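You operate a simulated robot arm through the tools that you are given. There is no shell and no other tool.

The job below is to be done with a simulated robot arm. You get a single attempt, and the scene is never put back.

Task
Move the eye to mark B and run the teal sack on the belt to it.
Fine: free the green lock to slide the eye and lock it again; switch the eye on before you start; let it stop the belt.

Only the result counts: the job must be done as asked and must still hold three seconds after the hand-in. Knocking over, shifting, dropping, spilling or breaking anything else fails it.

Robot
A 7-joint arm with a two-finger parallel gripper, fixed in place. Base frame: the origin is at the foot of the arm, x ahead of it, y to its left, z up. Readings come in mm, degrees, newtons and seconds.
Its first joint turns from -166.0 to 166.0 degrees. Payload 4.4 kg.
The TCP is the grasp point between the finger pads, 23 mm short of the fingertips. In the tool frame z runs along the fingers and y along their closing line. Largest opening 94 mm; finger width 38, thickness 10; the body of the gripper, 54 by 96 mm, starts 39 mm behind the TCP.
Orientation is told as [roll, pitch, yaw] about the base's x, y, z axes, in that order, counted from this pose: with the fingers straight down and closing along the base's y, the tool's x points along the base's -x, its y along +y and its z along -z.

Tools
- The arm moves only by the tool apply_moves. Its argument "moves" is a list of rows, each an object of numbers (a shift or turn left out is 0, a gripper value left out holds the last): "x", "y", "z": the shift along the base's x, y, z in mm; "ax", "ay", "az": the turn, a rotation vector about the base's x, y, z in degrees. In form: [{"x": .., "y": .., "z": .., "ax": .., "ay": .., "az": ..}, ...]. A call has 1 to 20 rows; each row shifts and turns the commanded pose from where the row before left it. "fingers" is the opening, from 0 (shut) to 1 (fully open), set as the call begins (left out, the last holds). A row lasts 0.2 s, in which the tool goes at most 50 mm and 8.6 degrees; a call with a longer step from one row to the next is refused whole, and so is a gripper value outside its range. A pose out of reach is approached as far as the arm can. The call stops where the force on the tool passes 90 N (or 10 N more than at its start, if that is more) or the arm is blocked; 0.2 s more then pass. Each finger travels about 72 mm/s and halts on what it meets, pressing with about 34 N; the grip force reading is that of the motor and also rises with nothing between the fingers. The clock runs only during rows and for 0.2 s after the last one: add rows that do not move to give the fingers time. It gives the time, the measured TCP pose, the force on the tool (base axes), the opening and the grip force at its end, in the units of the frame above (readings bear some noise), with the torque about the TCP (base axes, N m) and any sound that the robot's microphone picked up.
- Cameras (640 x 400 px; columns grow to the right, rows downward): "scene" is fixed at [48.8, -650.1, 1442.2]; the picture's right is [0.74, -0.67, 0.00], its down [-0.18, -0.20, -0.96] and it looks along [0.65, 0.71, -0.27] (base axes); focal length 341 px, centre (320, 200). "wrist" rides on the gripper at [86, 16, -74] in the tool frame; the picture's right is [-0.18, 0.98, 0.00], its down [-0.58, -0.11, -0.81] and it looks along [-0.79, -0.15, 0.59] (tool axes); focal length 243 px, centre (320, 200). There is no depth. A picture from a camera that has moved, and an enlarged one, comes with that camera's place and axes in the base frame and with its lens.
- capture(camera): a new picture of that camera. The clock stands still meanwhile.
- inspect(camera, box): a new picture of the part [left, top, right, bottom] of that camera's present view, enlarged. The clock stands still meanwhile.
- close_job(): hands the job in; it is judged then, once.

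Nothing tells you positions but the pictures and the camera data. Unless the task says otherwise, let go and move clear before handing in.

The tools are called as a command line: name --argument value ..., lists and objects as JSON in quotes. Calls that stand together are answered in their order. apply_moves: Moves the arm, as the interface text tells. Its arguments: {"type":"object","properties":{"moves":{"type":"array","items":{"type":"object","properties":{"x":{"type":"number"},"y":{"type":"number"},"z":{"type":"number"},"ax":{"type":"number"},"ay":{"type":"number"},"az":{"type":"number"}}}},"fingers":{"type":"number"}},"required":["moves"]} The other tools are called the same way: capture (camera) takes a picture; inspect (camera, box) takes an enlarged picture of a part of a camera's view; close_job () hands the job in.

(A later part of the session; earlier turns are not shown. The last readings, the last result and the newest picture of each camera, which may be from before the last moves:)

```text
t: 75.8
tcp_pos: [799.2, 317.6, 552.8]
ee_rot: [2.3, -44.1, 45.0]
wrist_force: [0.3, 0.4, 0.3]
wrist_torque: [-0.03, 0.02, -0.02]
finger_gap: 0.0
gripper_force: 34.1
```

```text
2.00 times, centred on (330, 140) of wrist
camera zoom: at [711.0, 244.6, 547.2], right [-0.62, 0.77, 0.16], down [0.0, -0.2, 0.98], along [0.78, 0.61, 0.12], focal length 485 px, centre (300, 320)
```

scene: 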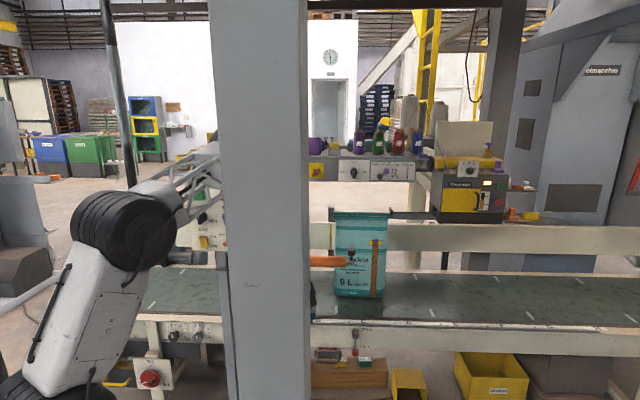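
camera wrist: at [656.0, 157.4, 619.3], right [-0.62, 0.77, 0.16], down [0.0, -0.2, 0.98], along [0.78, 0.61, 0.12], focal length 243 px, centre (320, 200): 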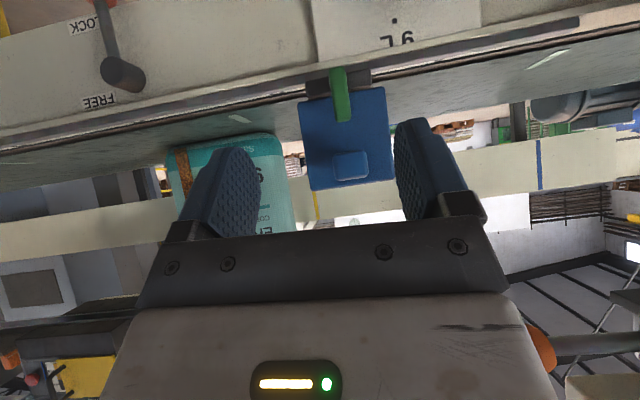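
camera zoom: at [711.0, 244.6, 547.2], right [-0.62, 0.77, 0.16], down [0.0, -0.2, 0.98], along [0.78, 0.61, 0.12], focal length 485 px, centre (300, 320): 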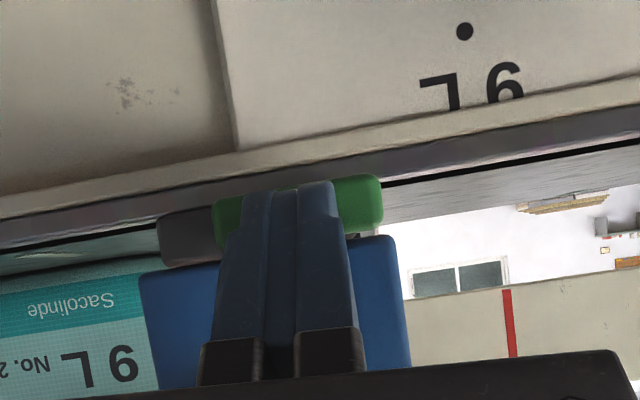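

The lever looks horizontal again. I'll press down lightly to be sure it's fully at its locked stop.

apply_moves --moves '[{"z": -1.5}, {"z": -1.5}, {}]'

```text
t: 76.6
tcp_pos: [799.7, 316.6, 550.2]
ee_rot: [2.3, -44.1, 45.0]
wrist_force: [-1.9, -3.9, 5.6]
wrist_torque: [0.03, -0.14, -0.03]
finger_gap: 0.0
gripper_force: 34.1
```

apply_moves --moves '[{"z": -1}, {}]'

apply_moves --moves '[{"z": 4}, {"x": -14, "y": -14, "z": 4}, {"x": -14, "y": -14}, {"x": -14, "y": -14}, {"x": -14, "y": -14}, {"x": -14, "y": -14}, {"x": -14, "y": -14}, {}]'

capture --camera "wrist"

```text
t: 77.2
tcp_pos: [800.0, 317.3, 549.1]
ee_rot: [2.3, -44.2, 45.0]
wrist_force: [-13.3, -13.3, 24.4]
wrist_torque: [0.14, -0.51, 0.02]
finger_gap: 0.4
gripper_force: 33.7
```

```text
t: 79.0
tcp_pos: [715.5, 233.8, 555.2]
ee_rot: [2.3, -44.2, 45.0]
wrist_force: [-0.2, 0.2, 0.6]
wrist_torque: [0.02, 0.02, -0.02]
finger_gap: 0.0
gripper_force: 33.6
```

```text
taken
camera wrist: at [627.0, 160.5, 550.3], right [-0.62, 0.77, 0.16], down [0.0, -0.2, 0.98], along [0.78, 0.61, 0.12], focal length 243 px, centre (320, 200)
```

wrist: 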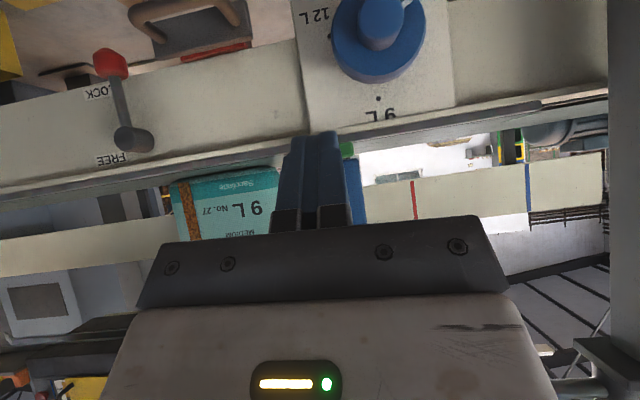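

Lever pressed to its stop with about 24 N. Now I'll rise and check the eye's position and the lock from above.

apply_moves --moves '[{"x": 4, "y": -3, "z": 31}, {"x": 4, "y": -3, "z": 31}, {"x": 4, "y": -3, "z": 31}, {"x": 4, "y": -3, "z": 31}, {"x": 4, "y": -3, "z": 31, "ax": -6.0, "ay": 6.0}, {"x": 4, "y": -3, "z": 31, "ax": -6.0, "ay": 6.0}, {"x": 4, "y": -3, "z": 31, "ax": -6.0, "ay": 6.0}, {"x": 4, "y": -2, "z": 29, "ax": -6.0, "ay": 6.0}, {}]'

capture --camera "wrist"

inspect --camera "wrist" --box '[180, 50, 340, 150]'

inspect --camera "wrist" --box '[300, 40, 520, 150]'

```text
t: 81.0
tcp_pos: [749.4, 210.4, 800.3]
ee_rot: [2.4, -10.2, 44.8]
wrist_force: [0.2, 0.0, -0.5]
wrist_torque: [0.05, 0.0, -0.04]
finger_gap: 0.0
gripper_force: 33.8
```

```text
taken
camera wrist: at [671.2, 149.6, 860.6], right [-0.57, 0.82, 0.07], down [0.41, 0.2, 0.89], along [0.72, 0.54, -0.45], focal length 243 px, centre (320, 200)
```

wrist: 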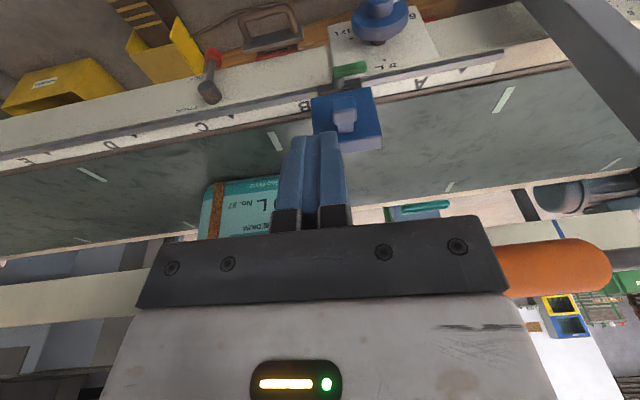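

```text
4.00 times, centred on (260, 100) of wrist
camera zoom: at [671.2, 149.6, 860.6], right [-0.57, 0.82, 0.07], down [0.41, 0.2, 0.89], along [0.72, 0.54, -0.45], focal length 970 px, centre (560, 600)
```

zoom: 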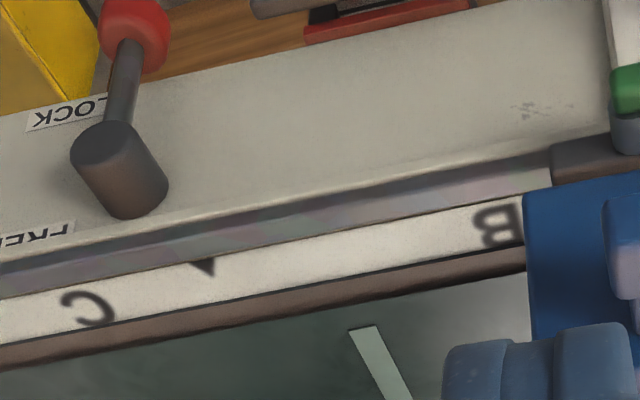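

```text
2.91 times, centred on (410, 95) of wrist
camera zoom: at [671.2, 149.6, 860.6], right [-0.57, 0.82, 0.07], down [0.41, 0.2, 0.89], along [0.72, 0.54, -0.45], focal length 706 px, centre (58, 506)
```

zoom: 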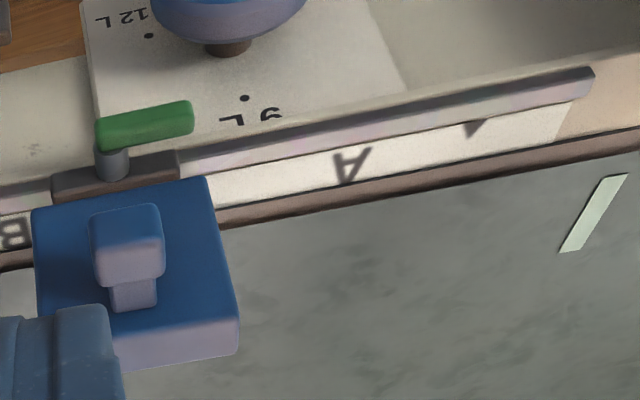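

The eye is on B (within about 1 mm by the tick fit) and the lever is horizontal again, so it's locked. Next I'll go to the control panel for a close look at its settings.

apply_moves --moves '[{"x": -25, "y": 16.5, "z": 23}, {"x": -25, "y": 16.5, "z": 23}, {"x": -25, "y": 16.5, "z": 23}, {"x": -25, "y": 16.5, "z": 23}, {"x": -25, "y": 16.5, "z": 23}, {"x": -25, "y": 16.5, "z": 23}, {"x": -25, "y": 16.5, "z": 23}, {"x": -25, "y": 16.5, "z": 23}, {"x": -25, "y": 16.5, "z": 23}, {"x": -25, "y": 16.5, "z": 23}, {"x": -25, "y": 16.5, "z": 23}, {"x": -25, "y": 16.5, "z": 23}, {"x": -25, "y": 16.5, "z": 23}, {}]'

capture --camera "wrist"

capture --camera "scene"

```text
t: 84.0
tcp_pos: [495.3, 322.3, 857.0]
ee_rot: [2.8, -10.4, 45.0]
wrist_force: [0.9, 0.7, -0.5]
wrist_torque: [0.03, 0.01, -0.02]
finger_gap: 0.1
gripper_force: 33.3
out of reach, approached as far as the arm can: row 3, 4, 5, 6, 7, 8, 9, 10, 11, 12, 13
```

```text
taken
camera wrist: at [417.5, 259.2, 916.4], right [-0.57, 0.82, 0.08], down [0.41, 0.2, 0.89], along [0.71, 0.54, -0.44], focal length 243 px, centre (320, 200)
```

wrist: 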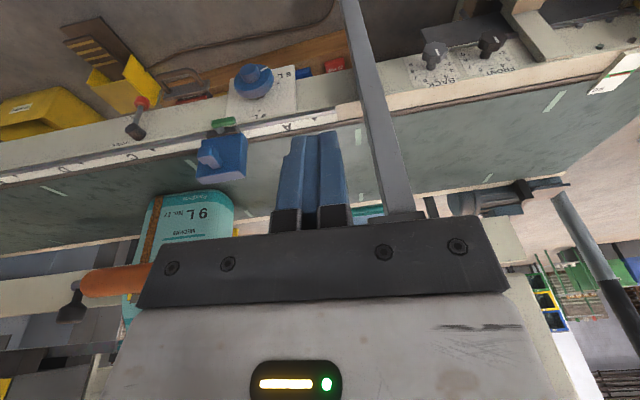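

```text
taken
```

scene: 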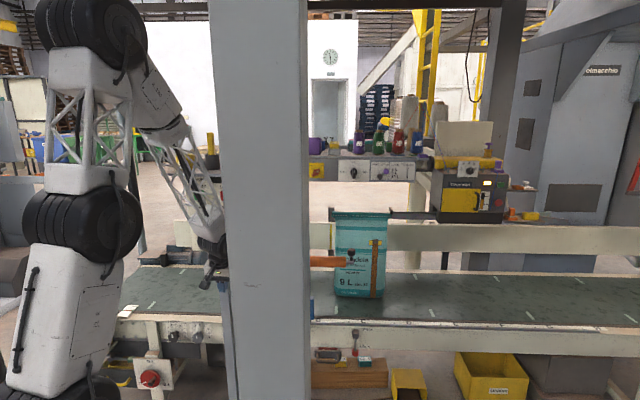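

The arm got stuck short of the commanded pose, probably at a joint limit in this posture. I'll hold a moment to see how it settles.

apply_moves --moves '[{}, {}]'

```text
t: 84.6
tcp_pos: [492.9, 322.1, 858.0]
ee_rot: [2.9, -10.5, 44.9]
wrist_force: [-0.4, -0.4, -0.1]
wrist_torque: [0.02, 0.02, 0.01]
finger_gap: 0.0
gripper_force: 33.4
```

apply_moves --moves '[{"z": 15}, {"z": 15}]'

```text
t: 85.2
tcp_pos: [493.6, 318.9, 861.9]
ee_rot: [2.9, -10.5, 45.0]
wrist_force: [0.1, 0.1, -0.1]
wrist_torque: [-0.03, -0.01, -0.01]
finger_gap: 0.0
gripper_force: 34.0
out of reach, approached as far as the arm can: row 1, 2
```

apply_moves --moves '[{"ax": -6, "ay": 6}, {"z": 15}]'

```text
t: 85.8
tcp_pos: [490.8, 320.6, 870.6]
ee_rot: [3.0, -10.7, 45.0]
wrist_force: [1.3, 0.1, 0.1]
wrist_torque: [0.02, -0.02, 0.0]
finger_gap: 0.1
gripper_force: 33.8
out of reach, approached as far as the arm can: row 1, 2
```

inspect --camera "scene" --box '[0, 0, 260, 400]'

```text
1.00 times, centred on (130, 200) of scene (not enlarged: the box is as wide or as high as the picture)
camera zoom: at [48.8, -650.1, 1442.2], right [0.74, -0.67, 0.0], down [-0.18, -0.2, -0.96], along [0.65, 0.71, -0.27], focal length 341 px, centre (510, 200)
```

zoom: 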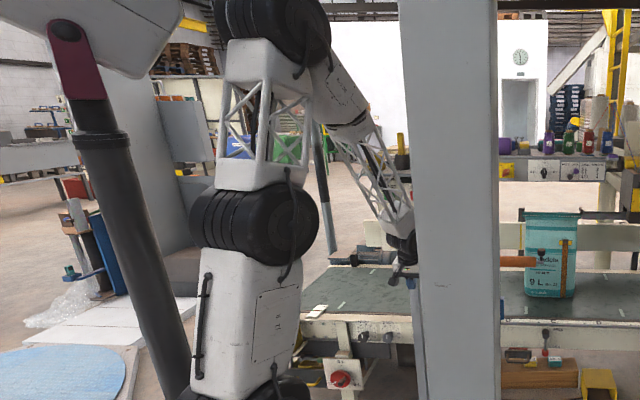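

The arm's wrist is at its limit with the tool nearly vertical this close in. Tilting the tool toward the panel suits this posture better, so I'll tilt up while moving in front of the panel.

apply_moves --moves '[{"x": -8, "y": 13, "z": 0, "ax": 6, "ay": -6}, {"x": -8, "y": 13, "z": 10, "ax": 6, "ay": -6}, {"x": -8, "y": 13, "z": 20, "ax": 6, "ay": -6}, {"x": -8, "y": 13, "z": 20, "ax": 6, "ay": -6}, {"x": -8, "y": 13, "z": 20}, {"x": -8, "y": 13, "z": 20}, {"x": -8, "y": 13, "z": 20}, {"x": -8, "y": 13, "z": 20}, {}]'

capture --camera "wrist"

capture --camera "scene"

```text
t: 87.8
tcp_pos: [427.2, 424.2, 1001.1]
ee_rot: [2.9, -44.5, 45.0]
wrist_force: [0.3, -0.4, -0.2]
wrist_torque: [-0.02, -0.01, -0.02]
finger_gap: 0.1
gripper_force: 34.4
```

```text
taken
camera wrist: at [339.0, 350.9, 995.5], right [-0.63, 0.76, 0.16], down [0.0, -0.21, 0.98], along [0.78, 0.61, 0.13], focal length 243 px, centre (320, 200)
```

wrist: 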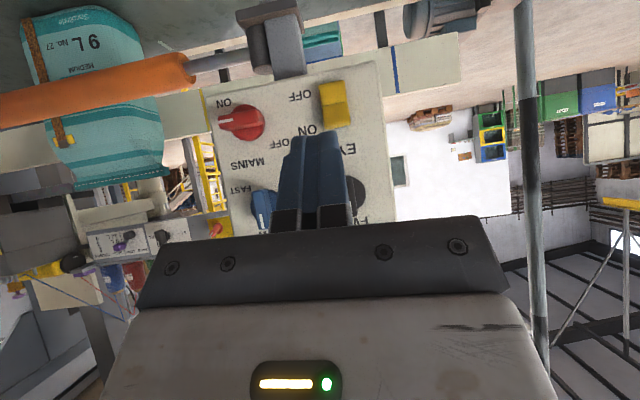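

```text
taken
```

scene: 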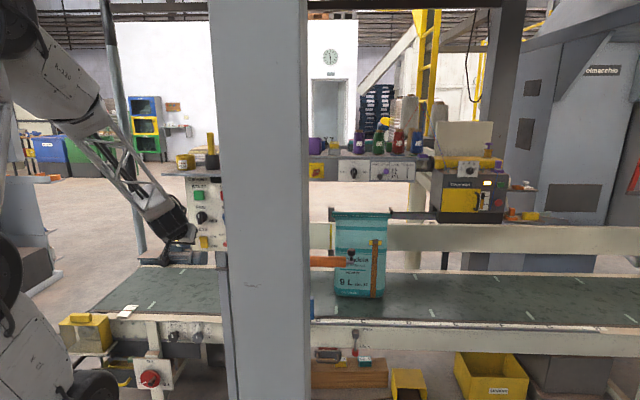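

Now I can see the lower part of the panel well. Zooming in on the switches.

inspect --camera "wrist" --box '[190, 50, 400, 240]'

inspect --camera "scene" --box '[160, 160, 230, 260]'

```text
2.11 times, centred on (295, 145) of wrist
camera zoom: at [339.0, 350.9, 995.5], right [-0.63, 0.76, 0.16], down [0.0, -0.21, 0.98], along [0.78, 0.61, 0.13], focal length 511 px, centre (373, 316)
```

zoom: 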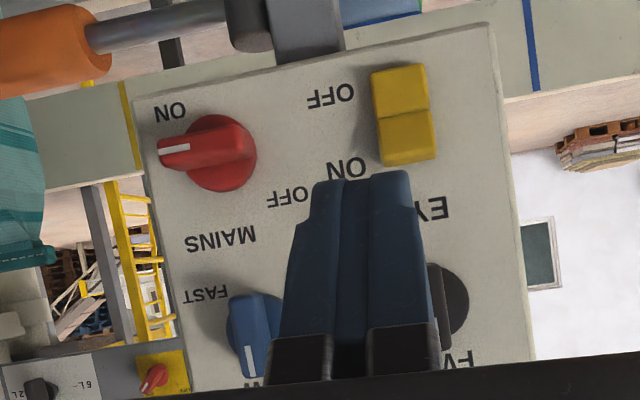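

```text
4.00 times, centred on (195, 210) of scene
camera zoom: at [48.8, -650.1, 1442.2], right [0.74, -0.67, 0.0], down [-0.18, -0.2, -0.96], along [0.65, 0.71, -0.27], focal length 1364 px, centre (820, 160)
```

zoom: 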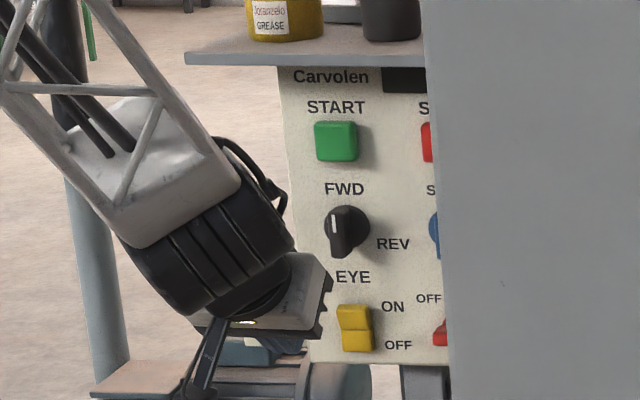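

MAINS points to ON, the EYE rocker looks OFF (upper half sticking out), FWD and SLOW look selected. I'll move the closed fingertips in front of the rocker's upper (ON) half.

apply_moves --moves '[{"x": 14, "y": 17, "z": -14}, {"x": 14, "y": 17, "z": -14}, {"x": 14, "y": 17, "z": -14}, {"x": 14, "y": 17, "z": -14}, {}]'

inspect --camera "wrist" --box '[200, 40, 420, 240]'

inspect --camera "scene" --box '[160, 160, 230, 260]'

```text
t: 89.0
tcp_pos: [482.6, 492.0, 945.2]
ee_rot: [3.0, -44.5, 45.0]
wrist_force: [0.6, 0.6, 0.1]
wrist_torque: [0.0, 0.0, 0.02]
finger_gap: 0.0
gripper_force: 33.6
```

```text
2.00 times, centred on (310, 140) of wrist
camera zoom: at [394.6, 419.1, 939.4], right [-0.63, 0.76, 0.16], down [0.0, -0.21, 0.98], along [0.78, 0.61, 0.13], focal length 485 px, centre (340, 320)
```

zoom: 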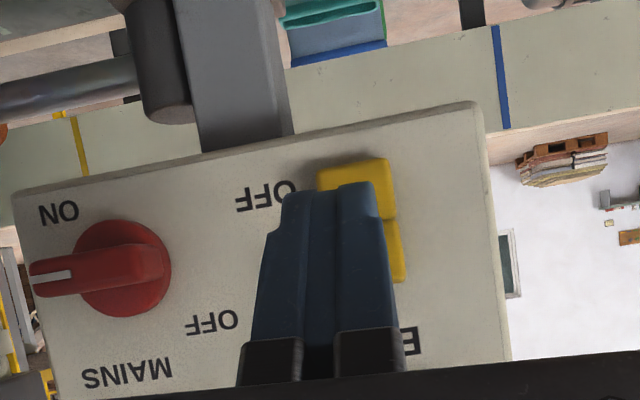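

```text
4.00 times, centred on (195, 210) of scene
camera zoom: at [48.8, -650.1, 1442.2], right [0.74, -0.67, 0.0], down [-0.18, -0.2, -0.96], along [0.65, 0.71, -0.27], focal length 1364 px, centre (820, 160)
```

zoom: 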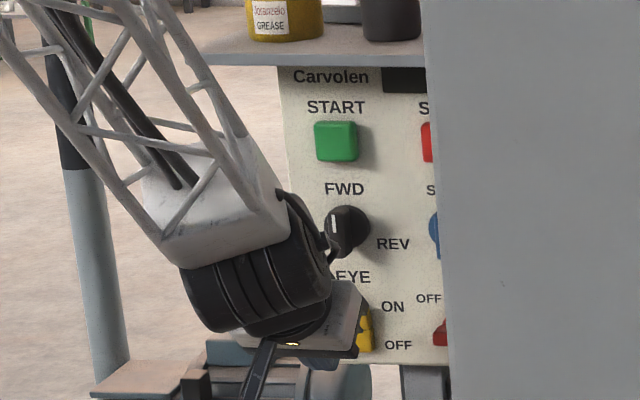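

apply_moves --moves '[{"x": 6, "y": 6}, {"x": 6, "y": 6}, {"x": 6, "y": 6}, {"x": 5, "y": 5}, {}]'

inspect --camera "wrist" --box '[200, 40, 420, 240]'

```text
t: 90.2
tcp_pos: [506.9, 515.8, 946.6]
ee_rot: [2.9, -44.5, 45.0]
wrist_force: [1.0, 0.5, -0.1]
wrist_torque: [0.04, 0.02, 0.0]
finger_gap: 0.2
gripper_force: 33.7
```

```text
2.00 times, centred on (310, 140) of wrist
camera zoom: at [418.4, 443.1, 940.4], right [-0.63, 0.76, 0.16], down [0.0, -0.21, 0.98], along [0.78, 0.61, 0.13], focal length 485 px, centre (340, 320)
```

zoom: 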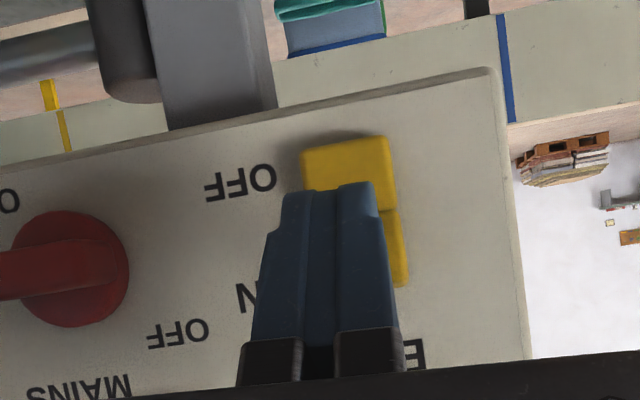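

apply_moves --moves '[{"x": 2.1, "y": 2.1}, {"x": 2.1, "y": 2.1}, {"x": 2.1, "y": 2.1}]'

```text
t: 91.0
tcp_pos: [513.1, 522.4, 947.3]
ee_rot: [2.9, -44.5, 45.0]
wrist_force: [0.1, 0.6, -0.6]
wrist_torque: [0.01, 0.01, 0.0]
finger_gap: 0.1
gripper_force: 34.2
```

apply_moves --moves '[{"x": 2.1, "y": 2.1}, {"x": 2.1, "y": 2.1}, {"x": 2.1, "y": 2.1}]'

inspect --camera "wrist" --box '[200, 40, 420, 240]'

```text
t: 91.8
tcp_pos: [520.0, 527.8, 945.8]
ee_rot: [2.7, -44.4, 45.0]
wrist_force: [-14.7, -13.8, 8.3]
wrist_torque: [0.13, -0.16, -0.06]
finger_gap: 0.0
gripper_force: 33.9
```

```text
2.00 times, centred on (310, 140) of wrist
camera zoom: at [430.9, 454.2, 940.0], right [-0.63, 0.76, 0.16], down [0.0, -0.21, 0.98], along [0.78, 0.61, 0.13], focal length 485 px, centre (340, 320)
```

zoom: 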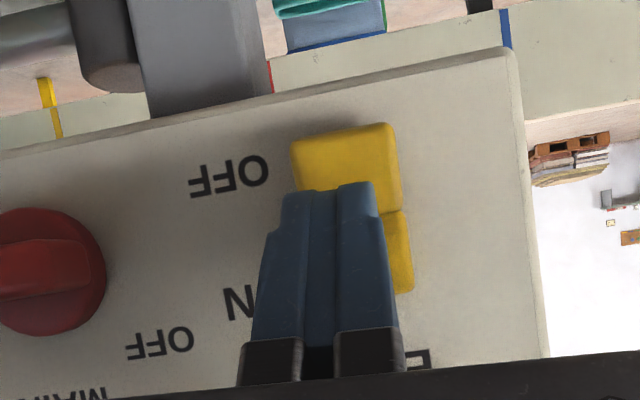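

apply_moves --moves '[{"x": 1.4, "y": 1.4}, {}]'

inspect --camera "wrist" --box '[200, 40, 420, 240]'

```text
t: 92.3
tcp_pos: [518.7, 527.5, 945.2]
ee_rot: [2.8, -44.3, 45.1]
wrist_force: [-25.3, -24.5, 14.9]
wrist_torque: [0.2, -0.26, -0.03]
finger_gap: 0.1
gripper_force: 33.6
stopped in row 2: the force on the tool passed its limit at 94 N (the readings are from after the stop); the commanded pose is now the measured one
```

```text
2.00 times, centred on (310, 140) of wrist
camera zoom: at [431.0, 454.2, 939.6], right [-0.63, 0.76, 0.16], down [0.0, -0.21, 0.98], along [0.78, 0.61, 0.13], focal length 485 px, centre (340, 320)
```

zoom: 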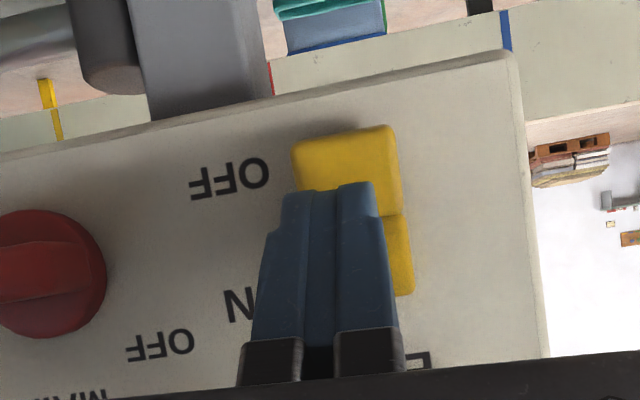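

The push met a hard stop, so I'm not sure of the rocker's state. I'll back off and look at the rocker from the side to see which half protrudes.

apply_moves --moves '[{"x": -10, "y": -10}, {"x": -14, "y": -14}, {"x": -14, "y": -14}, {"x": -14, "y": -14, "z": 5}, {"x": -14, "y": 0, "z": 10, "az": -8}, {"x": -14, "y": 14, "z": 10, "az": -8}, {"x": -14, "y": 14, "z": 10, "az": -8}, {"x": -14, "y": 14, "z": 5, "az": -8}, {}]'

capture --camera "wrist"

inspect --camera "scene" --box '[160, 160, 230, 260]'

```text
t: 94.3
tcp_pos: [421.7, 519.8, 980.4]
ee_rot: [2.6, -44.9, 17.6]
wrist_force: [0.2, -0.5, 0.9]
wrist_torque: [-0.03, 0.0, -0.03]
finger_gap: 0.1
gripper_force: 33.9
out of reach, approached as far as the arm can: row 5
```

```text
taken
camera wrist: at [310.5, 496.1, 973.1], right [-0.2, 0.97, 0.16], down [-0.1, -0.19, 0.98], along [0.97, 0.18, 0.14], focal length 243 px, centre (320, 200)
```

wrist: 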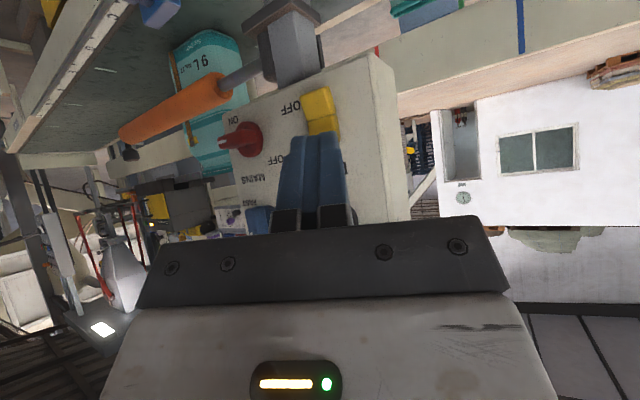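

```text
4.00 times, centred on (195, 210) of scene
camera zoom: at [48.8, -650.1, 1442.2], right [0.74, -0.67, 0.0], down [-0.18, -0.2, -0.96], along [0.65, 0.71, -0.27], focal length 1364 px, centre (820, 160)
```

zoom: 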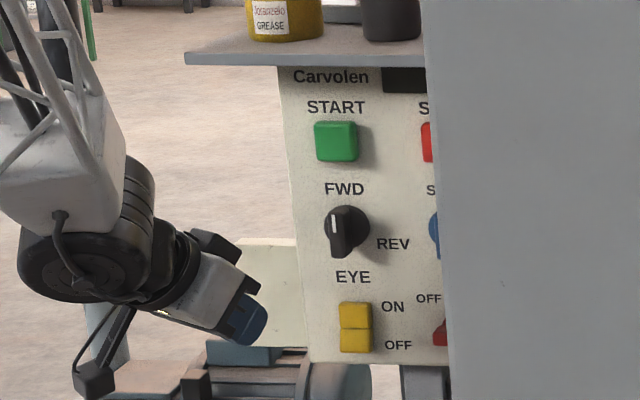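

inspect --camera "scene" --box '[190, 225, 220, 250]'

inspect --camera "wrist" --box '[220, 60, 400, 180]'

```text
16.00 times, centred on (205, 238) of scene
camera zoom: at [48.8, -650.1, 1442.2], right [0.74, -0.67, 0.0], down [-0.18, -0.2, -0.96], along [0.65, 0.71, -0.27], focal length 5454 px, centre (2160, -400)
```

zoom: 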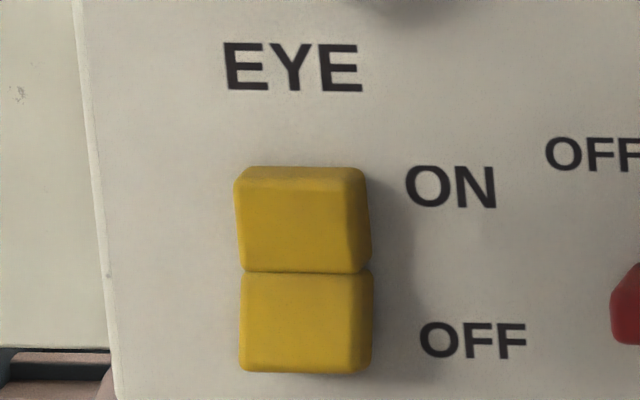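

```text
3.33 times, centred on (310, 120) of wrist
camera zoom: at [310.5, 496.1, 973.1], right [-0.2, 0.97, 0.16], down [-0.1, -0.19, 0.98], along [0.97, 0.18, 0.14], focal length 809 px, centre (353, 467)
```

zoom: 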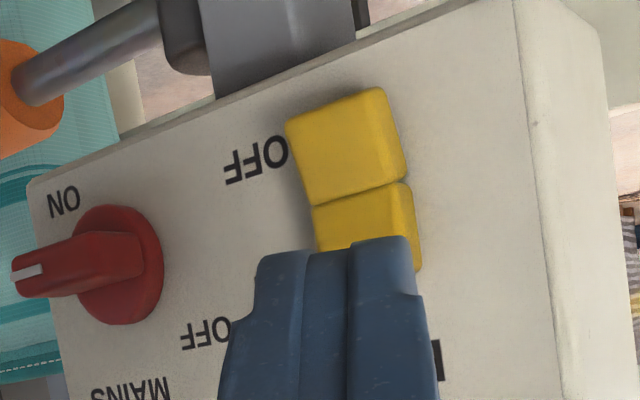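

The rocker's lower half now protrudes and the upper (ON) half is pressed in, so the push flipped it to ON. Next I need to know which way FWD runs, so I'll look around for arrows or signs.

inspect --camera "scene" --box '[90, 290, 230, 390]'

inspect --camera "scene" --box '[310, 240, 480, 340]'

inspect --camera "scene" --box '[470, 220, 640, 400]'

inspect --camera "scene" --box '[160, 150, 235, 215]'

```text
4.00 times, centred on (160, 340) of scene
camera zoom: at [48.8, -650.1, 1442.2], right [0.74, -0.67, 0.0], down [-0.18, -0.2, -0.96], along [0.65, 0.71, -0.27], focal length 1364 px, centre (960, -360)
```

zoom: 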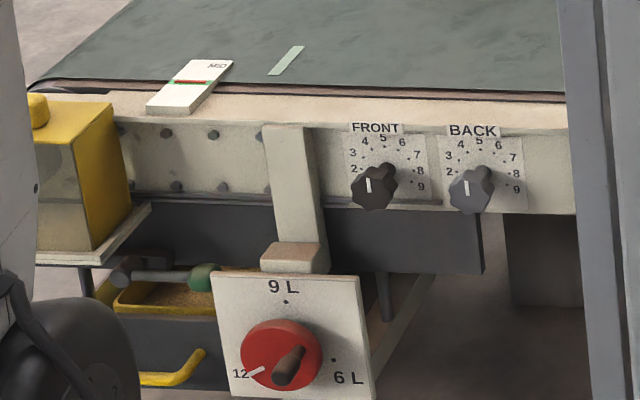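

```text
3.76 times, centred on (395, 290) of scene
camera zoom: at [48.8, -650.1, 1442.2], right [0.74, -0.67, 0.0], down [-0.18, -0.2, -0.96], along [0.65, 0.71, -0.27], focal length 1283 px, centre (38, -139)
```

zoom: 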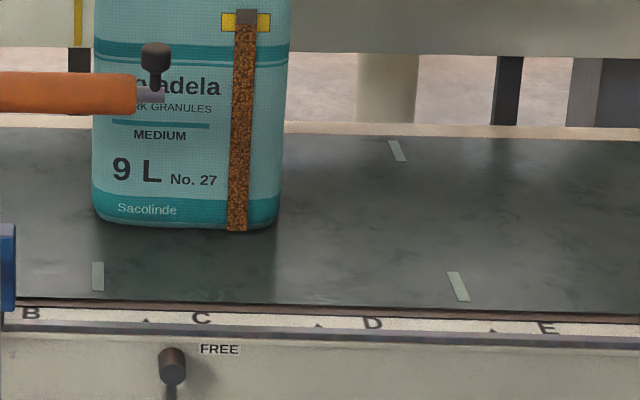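

```text
2.22 times, centred on (555, 310) of scene
camera zoom: at [48.8, -650.1, 1442.2], right [0.74, -0.67, 0.0], down [-0.18, -0.2, -0.96], along [0.65, 0.71, -0.27], focal length 758 px, centre (-202, -44)
```

zoom: 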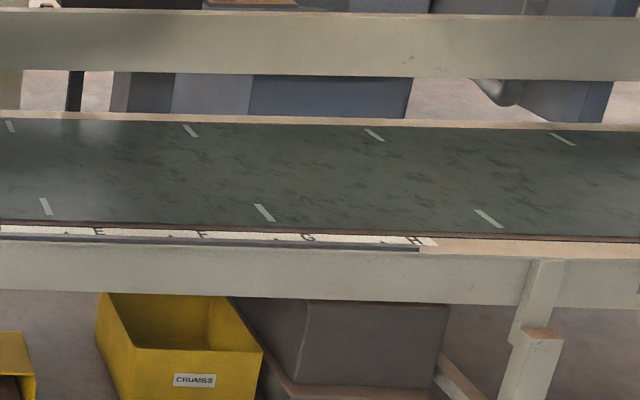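

```text
6.15 times, centred on (198, 182) of scene
camera zoom: at [48.8, -650.1, 1442.2], right [0.74, -0.67, 0.0], down [-0.18, -0.2, -0.96], along [0.65, 0.71, -0.27], focal length 2098 px, centre (1074, 308)
```

zoom: 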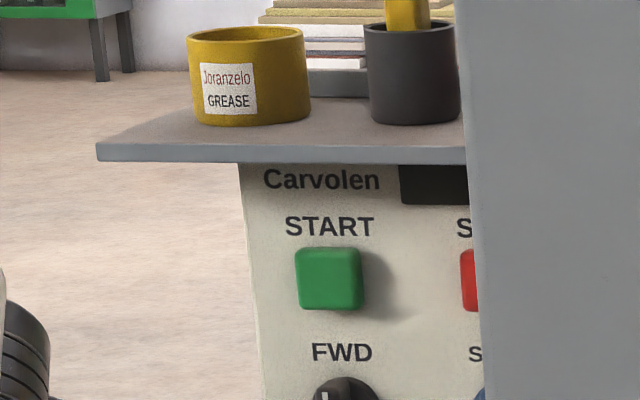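

inspect --camera "scene" --box '[305, 190, 455, 300]'

inspect --camera "wrist" --box '[0, 0, 320, 200]'

```text
3.64 times, centred on (380, 245) of scene
camera zoom: at [48.8, -650.1, 1442.2], right [0.74, -0.67, 0.0], down [-0.18, -0.2, -0.96], along [0.65, 0.71, -0.27], focal length 1240 px, centre (102, 36)
```

zoom: 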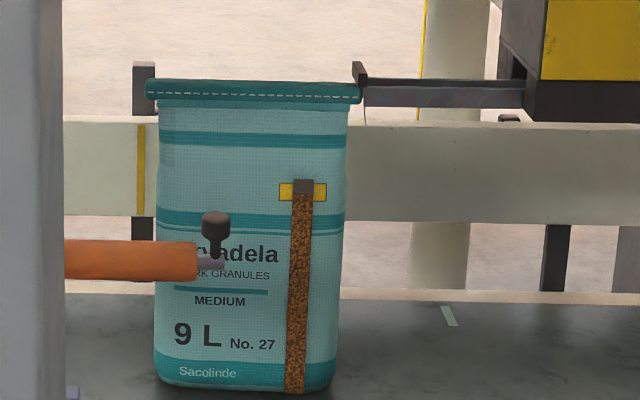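

```text
2.00 times, centred on (160, 100) of wrist
camera zoom: at [310.5, 496.1, 973.1], right [-0.2, 0.97, 0.16], down [-0.1, -0.19, 0.98], along [0.97, 0.18, 0.14], focal length 485 px, centre (640, 400)
```

zoom: 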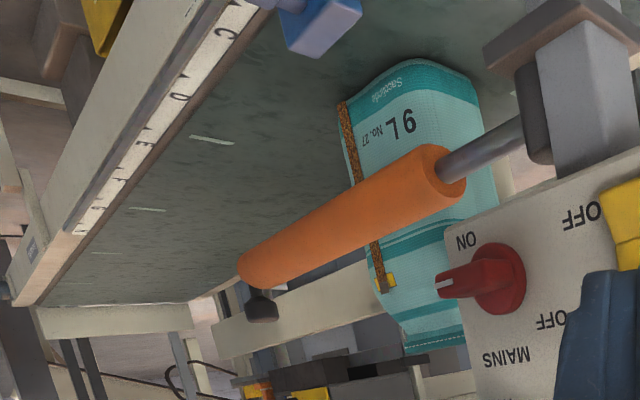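

No arrows seen so far. I'll view the upper part of the panel from higher up.

apply_moves --moves '[{"x": -8, "y": -20, "z": 20, "az": 7}, {"x": -8, "y": -20, "z": 24, "az": 7}, {"x": -8, "y": -20, "z": 24, "az": 7}, {"x": 0, "y": -20, "z": 24, "az": 6.4}, {"x": 0, "y": -20, "z": 24}, {"x": 0, "y": -20, "z": 24}, {"x": 0, "y": 0, "z": 24}, {}]'

capture --camera "wrist"

inspect --camera "wrist" --box '[190, 0, 450, 240]'

```text
t: 96.1
tcp_pos: [399.6, 399.9, 1141.9]
ee_rot: [2.6, -45.1, 45.1]
wrist_force: [-0.2, 0.0, 0.7]
wrist_torque: [-0.01, 0.0, 0.01]
finger_gap: 0.0
gripper_force: 34.2
out of reach, approached as far as the arm can: row 4, 5
```

```text
taken
camera wrist: at [311.1, 327.3, 1133.8], right [-0.63, 0.76, 0.16], down [-0.01, -0.21, 0.98], along [0.78, 0.61, 0.14], focal length 243 px, centre (320, 200)
```

wrist: 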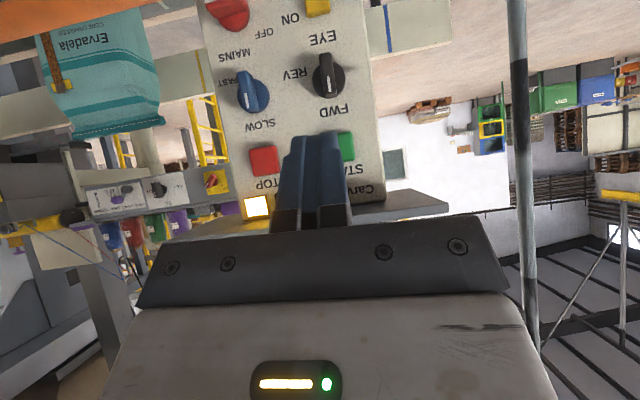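

```text
1.67 times, centred on (320, 120) of wrist
camera zoom: at [311.1, 327.3, 1133.8], right [-0.63, 0.76, 0.16], down [-0.01, -0.21, 0.98], along [0.78, 0.61, 0.14], focal length 404 px, centre (320, 333)
```

zoom: 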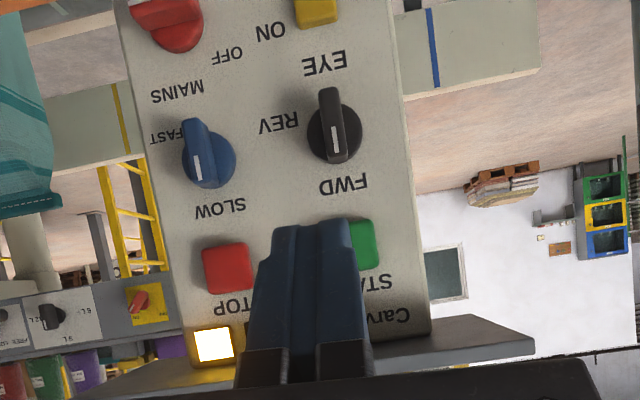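

The power lamp is lit, the black knob's mark is at FWD and the blue one's at SLOW. The sack's right edge sits just short of where the eye originally was at D, and letters run A→H to the right, so FWD almost surely runs right; the sack must go left to B, which needs REV. I'll move to the knob and turn it from FWD (up) to REV (right).

apply_moves --moves '[{"x": 13.7, "y": 21.6, "z": -18}, {"x": 13.7, "y": 21.6, "z": -18}, {"x": 13.7, "y": 21.6, "z": -18}, {"x": 13.7, "y": 21.6, "z": -18}, {"x": 13.7, "y": 21.6, "z": -18}, {}]'

capture --camera "wrist"

inspect --camera "scene" --box '[160, 160, 230, 260]'

```text
t: 97.5
tcp_pos: [465.5, 510.2, 1050.8]
ee_rot: [2.7, -45.1, 45.0]
wrist_force: [0.2, -0.6, -0.5]
wrist_torque: [0.02, 0.01, 0.01]
finger_gap: 0.1
gripper_force: 34.5
```

```text
taken
camera wrist: at [376.9, 436.4, 1043.7], right [-0.63, 0.76, 0.16], down [-0.01, -0.21, 0.98], along [0.78, 0.61, 0.14], focal length 243 px, centre (320, 200)
```

wrist: 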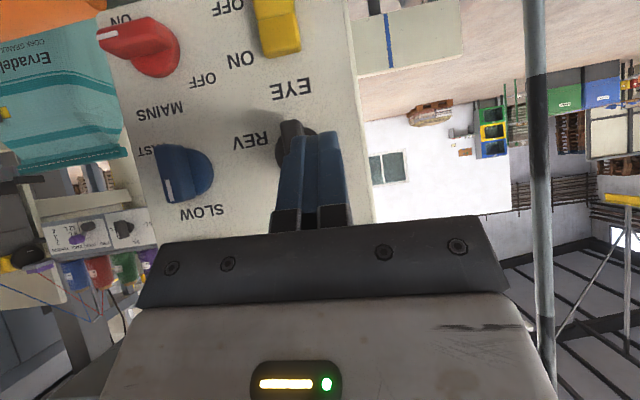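

```text
4.00 times, centred on (195, 210) of scene
camera zoom: at [48.8, -650.1, 1442.2], right [0.74, -0.67, 0.0], down [-0.18, -0.2, -0.96], along [0.65, 0.71, -0.27], focal length 1364 px, centre (820, 160)
```

zoom: 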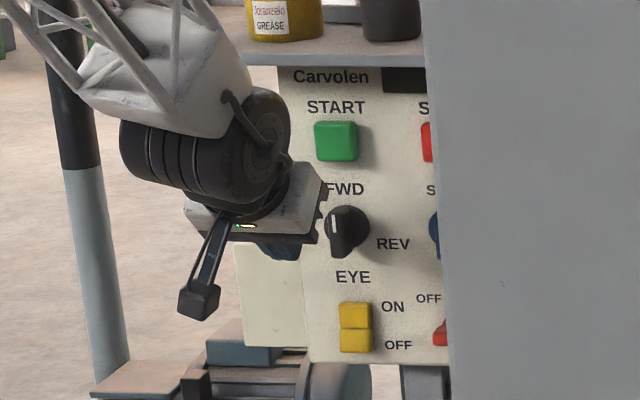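

inspect --camera "wrist" --box '[210, 60, 390, 240]'

```text
2.22 times, centred on (300, 150) of wrist
camera zoom: at [376.9, 436.4, 1043.7], right [-0.63, 0.76, 0.16], down [-0.01, -0.21, 0.98], along [0.78, 0.61, 0.14], focal length 539 px, centre (364, 311)
```

zoom: 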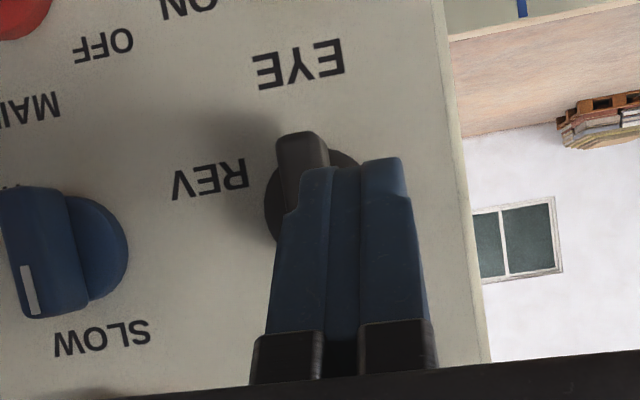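

apply_moves --moves '[{"x": 7.6, "y": 7.6}, {"x": 7.6, "y": 7.6}, {"x": 7.6, "y": 7.6}, {"x": 7.6, "y": 7.6}, {}]'

inspect --camera "wrist" --box '[210, 60, 390, 240]'

inspect --camera "scene" --box '[180, 190, 230, 240]'

```text
t: 98.7
tcp_pos: [496.7, 541.4, 1051.4]
ee_rot: [2.7, -45.1, 45.0]
wrist_force: [0.5, 0.3, 0.3]
wrist_torque: [-0.02, -0.01, -0.01]
finger_gap: 0.1
gripper_force: 34.0
```

```text
2.22 times, centred on (300, 150) of wrist
camera zoom: at [408.3, 467.3, 1044.8], right [-0.63, 0.76, 0.16], down [-0.01, -0.21, 0.98], along [0.78, 0.61, 0.14], focal length 539 px, centre (364, 311)
```

zoom: 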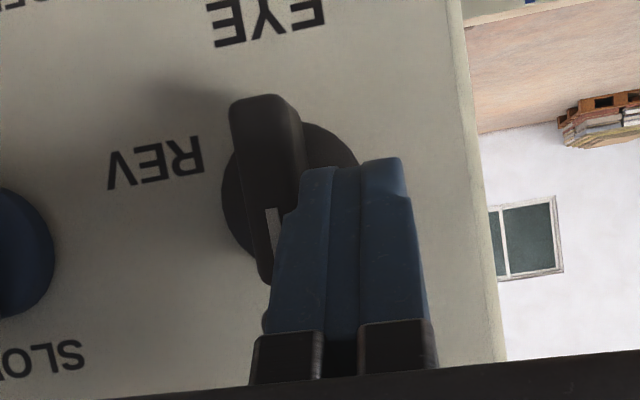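

```text
8.00 times, centred on (205, 215) of scene
camera zoom: at [48.8, -650.1, 1442.2], right [0.74, -0.67, 0.0], down [-0.18, -0.2, -0.96], along [0.65, 0.71, -0.27], focal length 2727 px, centre (1240, 80)
```

zoom: 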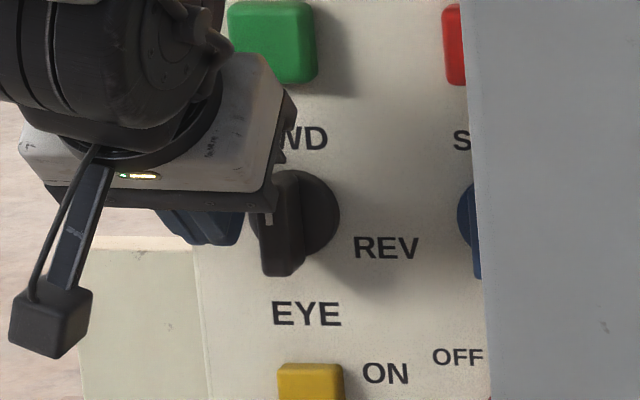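

apply_moves --moves '[{"x": 4.2, "y": 4.2}, {"x": 2.1, "y": -2.1}, {"x": 2.1, "y": -2.1}, {"x": 2.1, "y": -2.1}, {"x": 2.1, "y": -2.1}]'

inspect --camera "wrist" --box '[210, 60, 390, 240]'

```text
t: 99.9
tcp_pos: [505.4, 540.2, 1051.3]
ee_rot: [2.8, -45.1, 45.3]
wrist_force: [-26.6, 29.8, 1.9]
wrist_torque: [0.66, 0.42, 0.34]
finger_gap: 0.2
gripper_force: 33.3
stopped in row 5: the force on the tool passed its limit at 105 N (the readings are from after the stop); the commanded pose is now the measured one
```

```text
2.22 times, centred on (300, 150) of wrist
camera zoom: at [417.0, 467.0, 1043.9], right [-0.63, 0.76, 0.16], down [0.0, -0.21, 0.98], along [0.78, 0.62, 0.14], focal length 539 px, centre (364, 311)
```

zoom: 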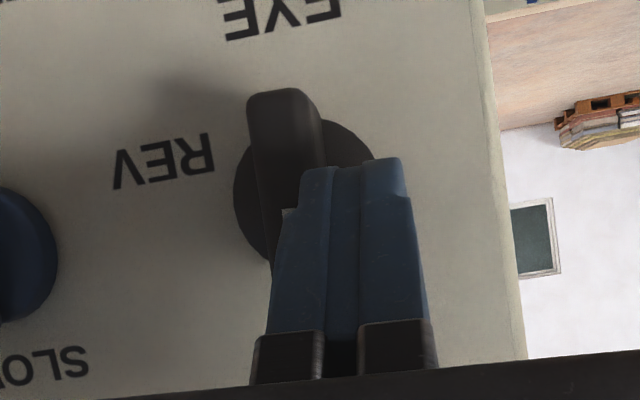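

The contact was low on the handle, at the pivot's height, so it gave no turning leverage: the handle protrudes further than I estimated. I'll back off and push on its top end instead.

apply_moves --moves '[{"x": -5, "y": 5}, {"x": -2, "y": 2}, {"x": -6, "y": -6, "z": 3}, {"x": -6, "y": -6, "z": 3}, {}]'

inspect --camera "wrist" --box '[210, 60, 390, 240]'

inspect --camera "scene" --box '[180, 190, 230, 240]'

```text
t: 101.1
tcp_pos: [486.4, 535.7, 1057.2]
ee_rot: [2.8, -45.0, 45.4]
wrist_force: [-1.0, 0.2, 0.8]
wrist_torque: [-0.01, 0.03, 0.01]
finger_gap: 0.0
gripper_force: 33.3
```

```text
2.22 times, centred on (300, 150) of wrist
camera zoom: at [398.0, 460.9, 1050.1], right [-0.63, 0.76, 0.16], down [0.0, -0.21, 0.98], along [0.78, 0.61, 0.14], focal length 539 px, centre (364, 311)
```

zoom: 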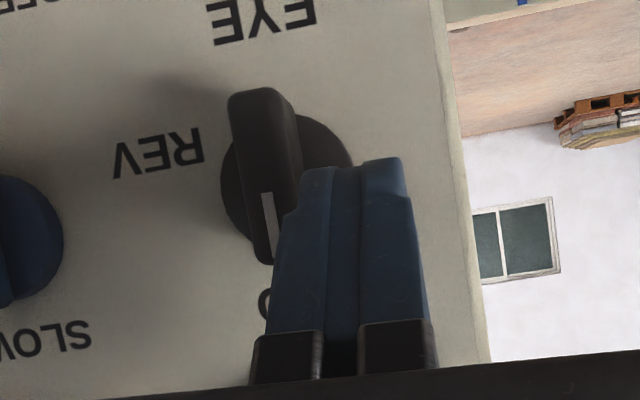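

```text
8.00 times, centred on (205, 215) of scene
camera zoom: at [48.8, -650.1, 1442.2], right [0.74, -0.67, 0.0], down [-0.18, -0.2, -0.96], along [0.65, 0.71, -0.27], focal length 2727 px, centre (1240, 80)
```

zoom: 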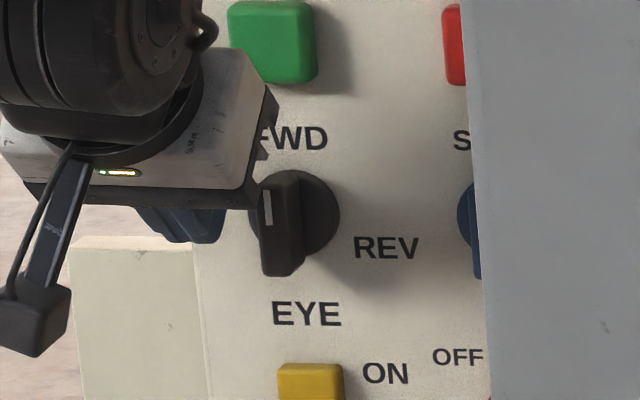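

The handle's front is at v≈747, spanning z≈1011–1053. I'll place the finger against its top end and push right.

apply_moves --moves '[{"x": 2.3, "y": 2.3, "z": -1}, {"x": 3.5, "y": -3.5}, {"x": 3.5, "y": -3.5}, {"x": 2.1, "y": -2.1}, {"x": 2.1, "y": -2.1}]'

inspect --camera "wrist" --box '[210, 60, 390, 240]'

```text
t: 102.3
tcp_pos: [500.2, 525.5, 1055.3]
ee_rot: [2.8, -44.9, 45.2]
wrist_force: [-2.2, 0.1, 5.5]
wrist_torque: [0.05, -0.1, 0.03]
finger_gap: 0.0
gripper_force: 34.4
```

```text
2.22 times, centred on (300, 150) of wrist
camera zoom: at [412.8, 452.2, 1048.9], right [-0.63, 0.76, 0.16], down [0.0, -0.21, 0.98], along [0.78, 0.61, 0.14], focal length 539 px, centre (364, 311)
```

zoom: 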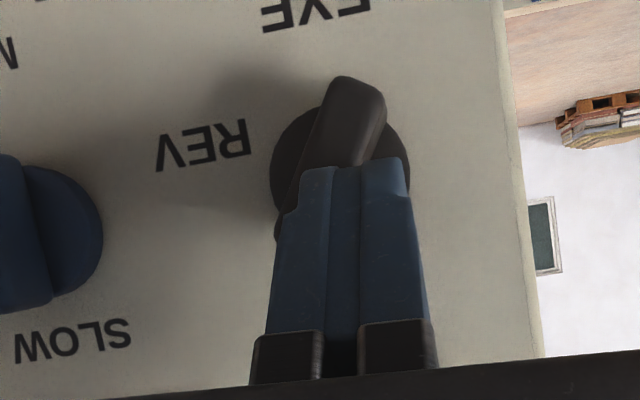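

The knob is turning clockwise, about 30° now. Continuing along its arc.

apply_moves --moves '[{"x": 2.4, "y": -2.4, "z": 0}, {"x": 2.4, "y": -2.4, "z": -1}, {"x": 1.8, "y": -1.8, "z": -2}, {"x": 1.8, "y": -1.8, "z": -3}]'

inspect --camera "wrist" --box '[210, 60, 390, 240]'

```text
t: 103.3
tcp_pos: [509.1, 517.6, 1051.2]
ee_rot: [2.9, -45.0, 45.2]
wrist_force: [-0.2, 1.2, 0.1]
wrist_torque: [-0.02, 0.0, -0.03]
finger_gap: 0.0
gripper_force: 33.8
```

```text
2.22 times, centred on (300, 150) of wrist
camera zoom: at [420.5, 444.2, 1043.3], right [-0.63, 0.76, 0.16], down [0.0, -0.21, 0.98], along [0.78, 0.61, 0.14], focal length 539 px, centre (364, 311)
```

zoom: 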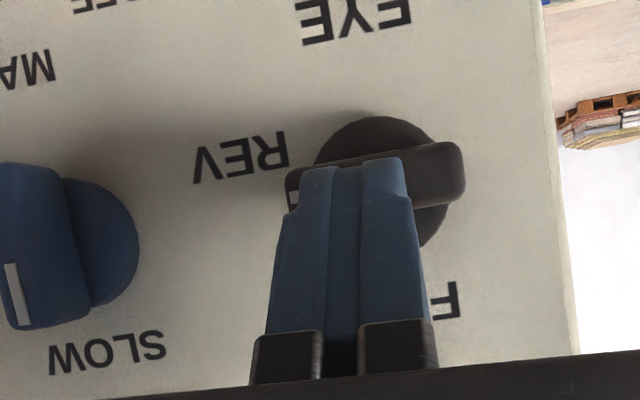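

The handle is horizontal with its white mark toward REV. I'll nudge its right end down gently to be sure it is fully at the stop.

apply_moves --moves '[{"x": 0, "y": 0, "z": 3}, {"x": 3.5, "y": -3.5}, {"x": 3.5, "y": -3.5}, {"z": -2}, {"z": -2}, {"z": -1}]'

inspect --camera "wrist" --box '[210, 60, 390, 240]'

```text
t: 104.7
tcp_pos: [517.2, 510.7, 1047.8]
ee_rot: [2.8, -45.2, 45.3]
wrist_force: [-1.9, -12.2, 9.4]
wrist_torque: [-0.01, -0.15, -0.23]
finger_gap: 0.0
gripper_force: 33.6
```

```text
2.22 times, centred on (300, 150) of wrist
camera zoom: at [427.6, 436.9, 1041.2], right [-0.63, 0.76, 0.16], down [0.0, -0.22, 0.98], along [0.78, 0.61, 0.14], focal length 539 px, centre (364, 311)
```

zoom: 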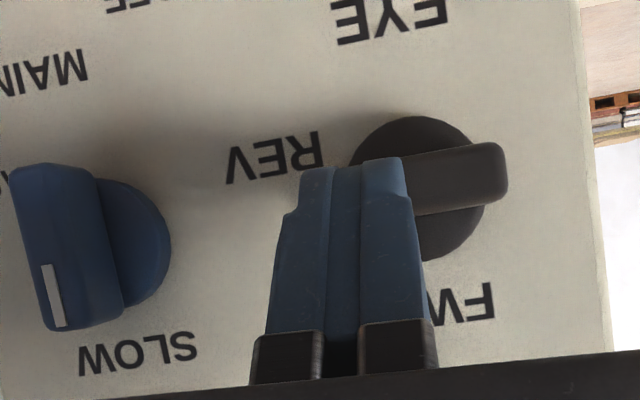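

REV is set. Next I'll retreat, flatten the tool so the gripper clears the shelf above the panel, and line up with START (z≈1115).

apply_moves --moves '[{"z": 3}, {"x": -12, "y": -12, "z": 2}, {"x": -12, "y": -12}, {"x": -12, "y": -12}, {"x": -12, "y": -12}, {"ax": 4.7, "ay": -4.7}, {"ax": 4.7, "ay": -4.7}, {"ax": 4.7, "ay": -4.7}, {}]'

capture --camera "wrist"

capture --camera "scene"

```text
t: 106.9
tcp_pos: [473.5, 466.3, 1016.4]
ee_rot: [2.7, -61.5, 45.3]
wrist_force: [-0.1, 0.2, 0.2]
wrist_torque: [-0.01, 0.02, 0.0]
finger_gap: 0.0
gripper_force: 33.7
stopped in row 9: the arm was blocked; the commanded pose is now the measured one
```

```text
taken
camera wrist: at [390.3, 398.6, 975.7], right [-0.66, 0.72, 0.18], down [-0.2, -0.41, 0.89], along [0.72, 0.56, 0.41], focal length 243 px, centre (320, 200)
```

wrist: 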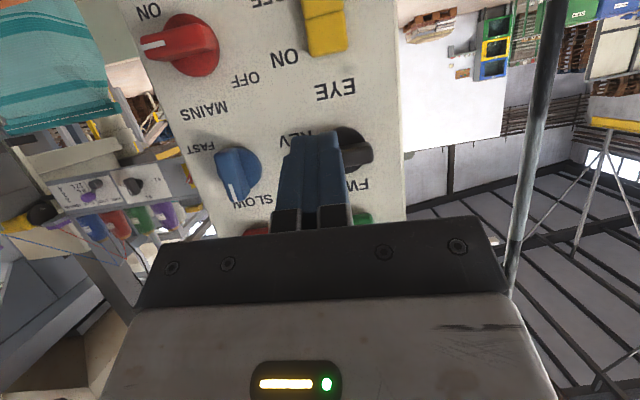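

```text
taken
```

scene: 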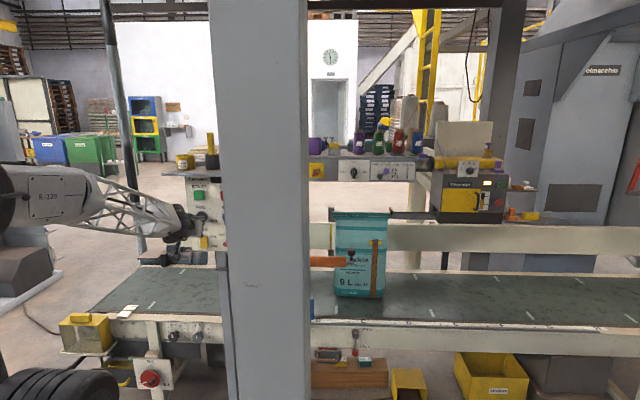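

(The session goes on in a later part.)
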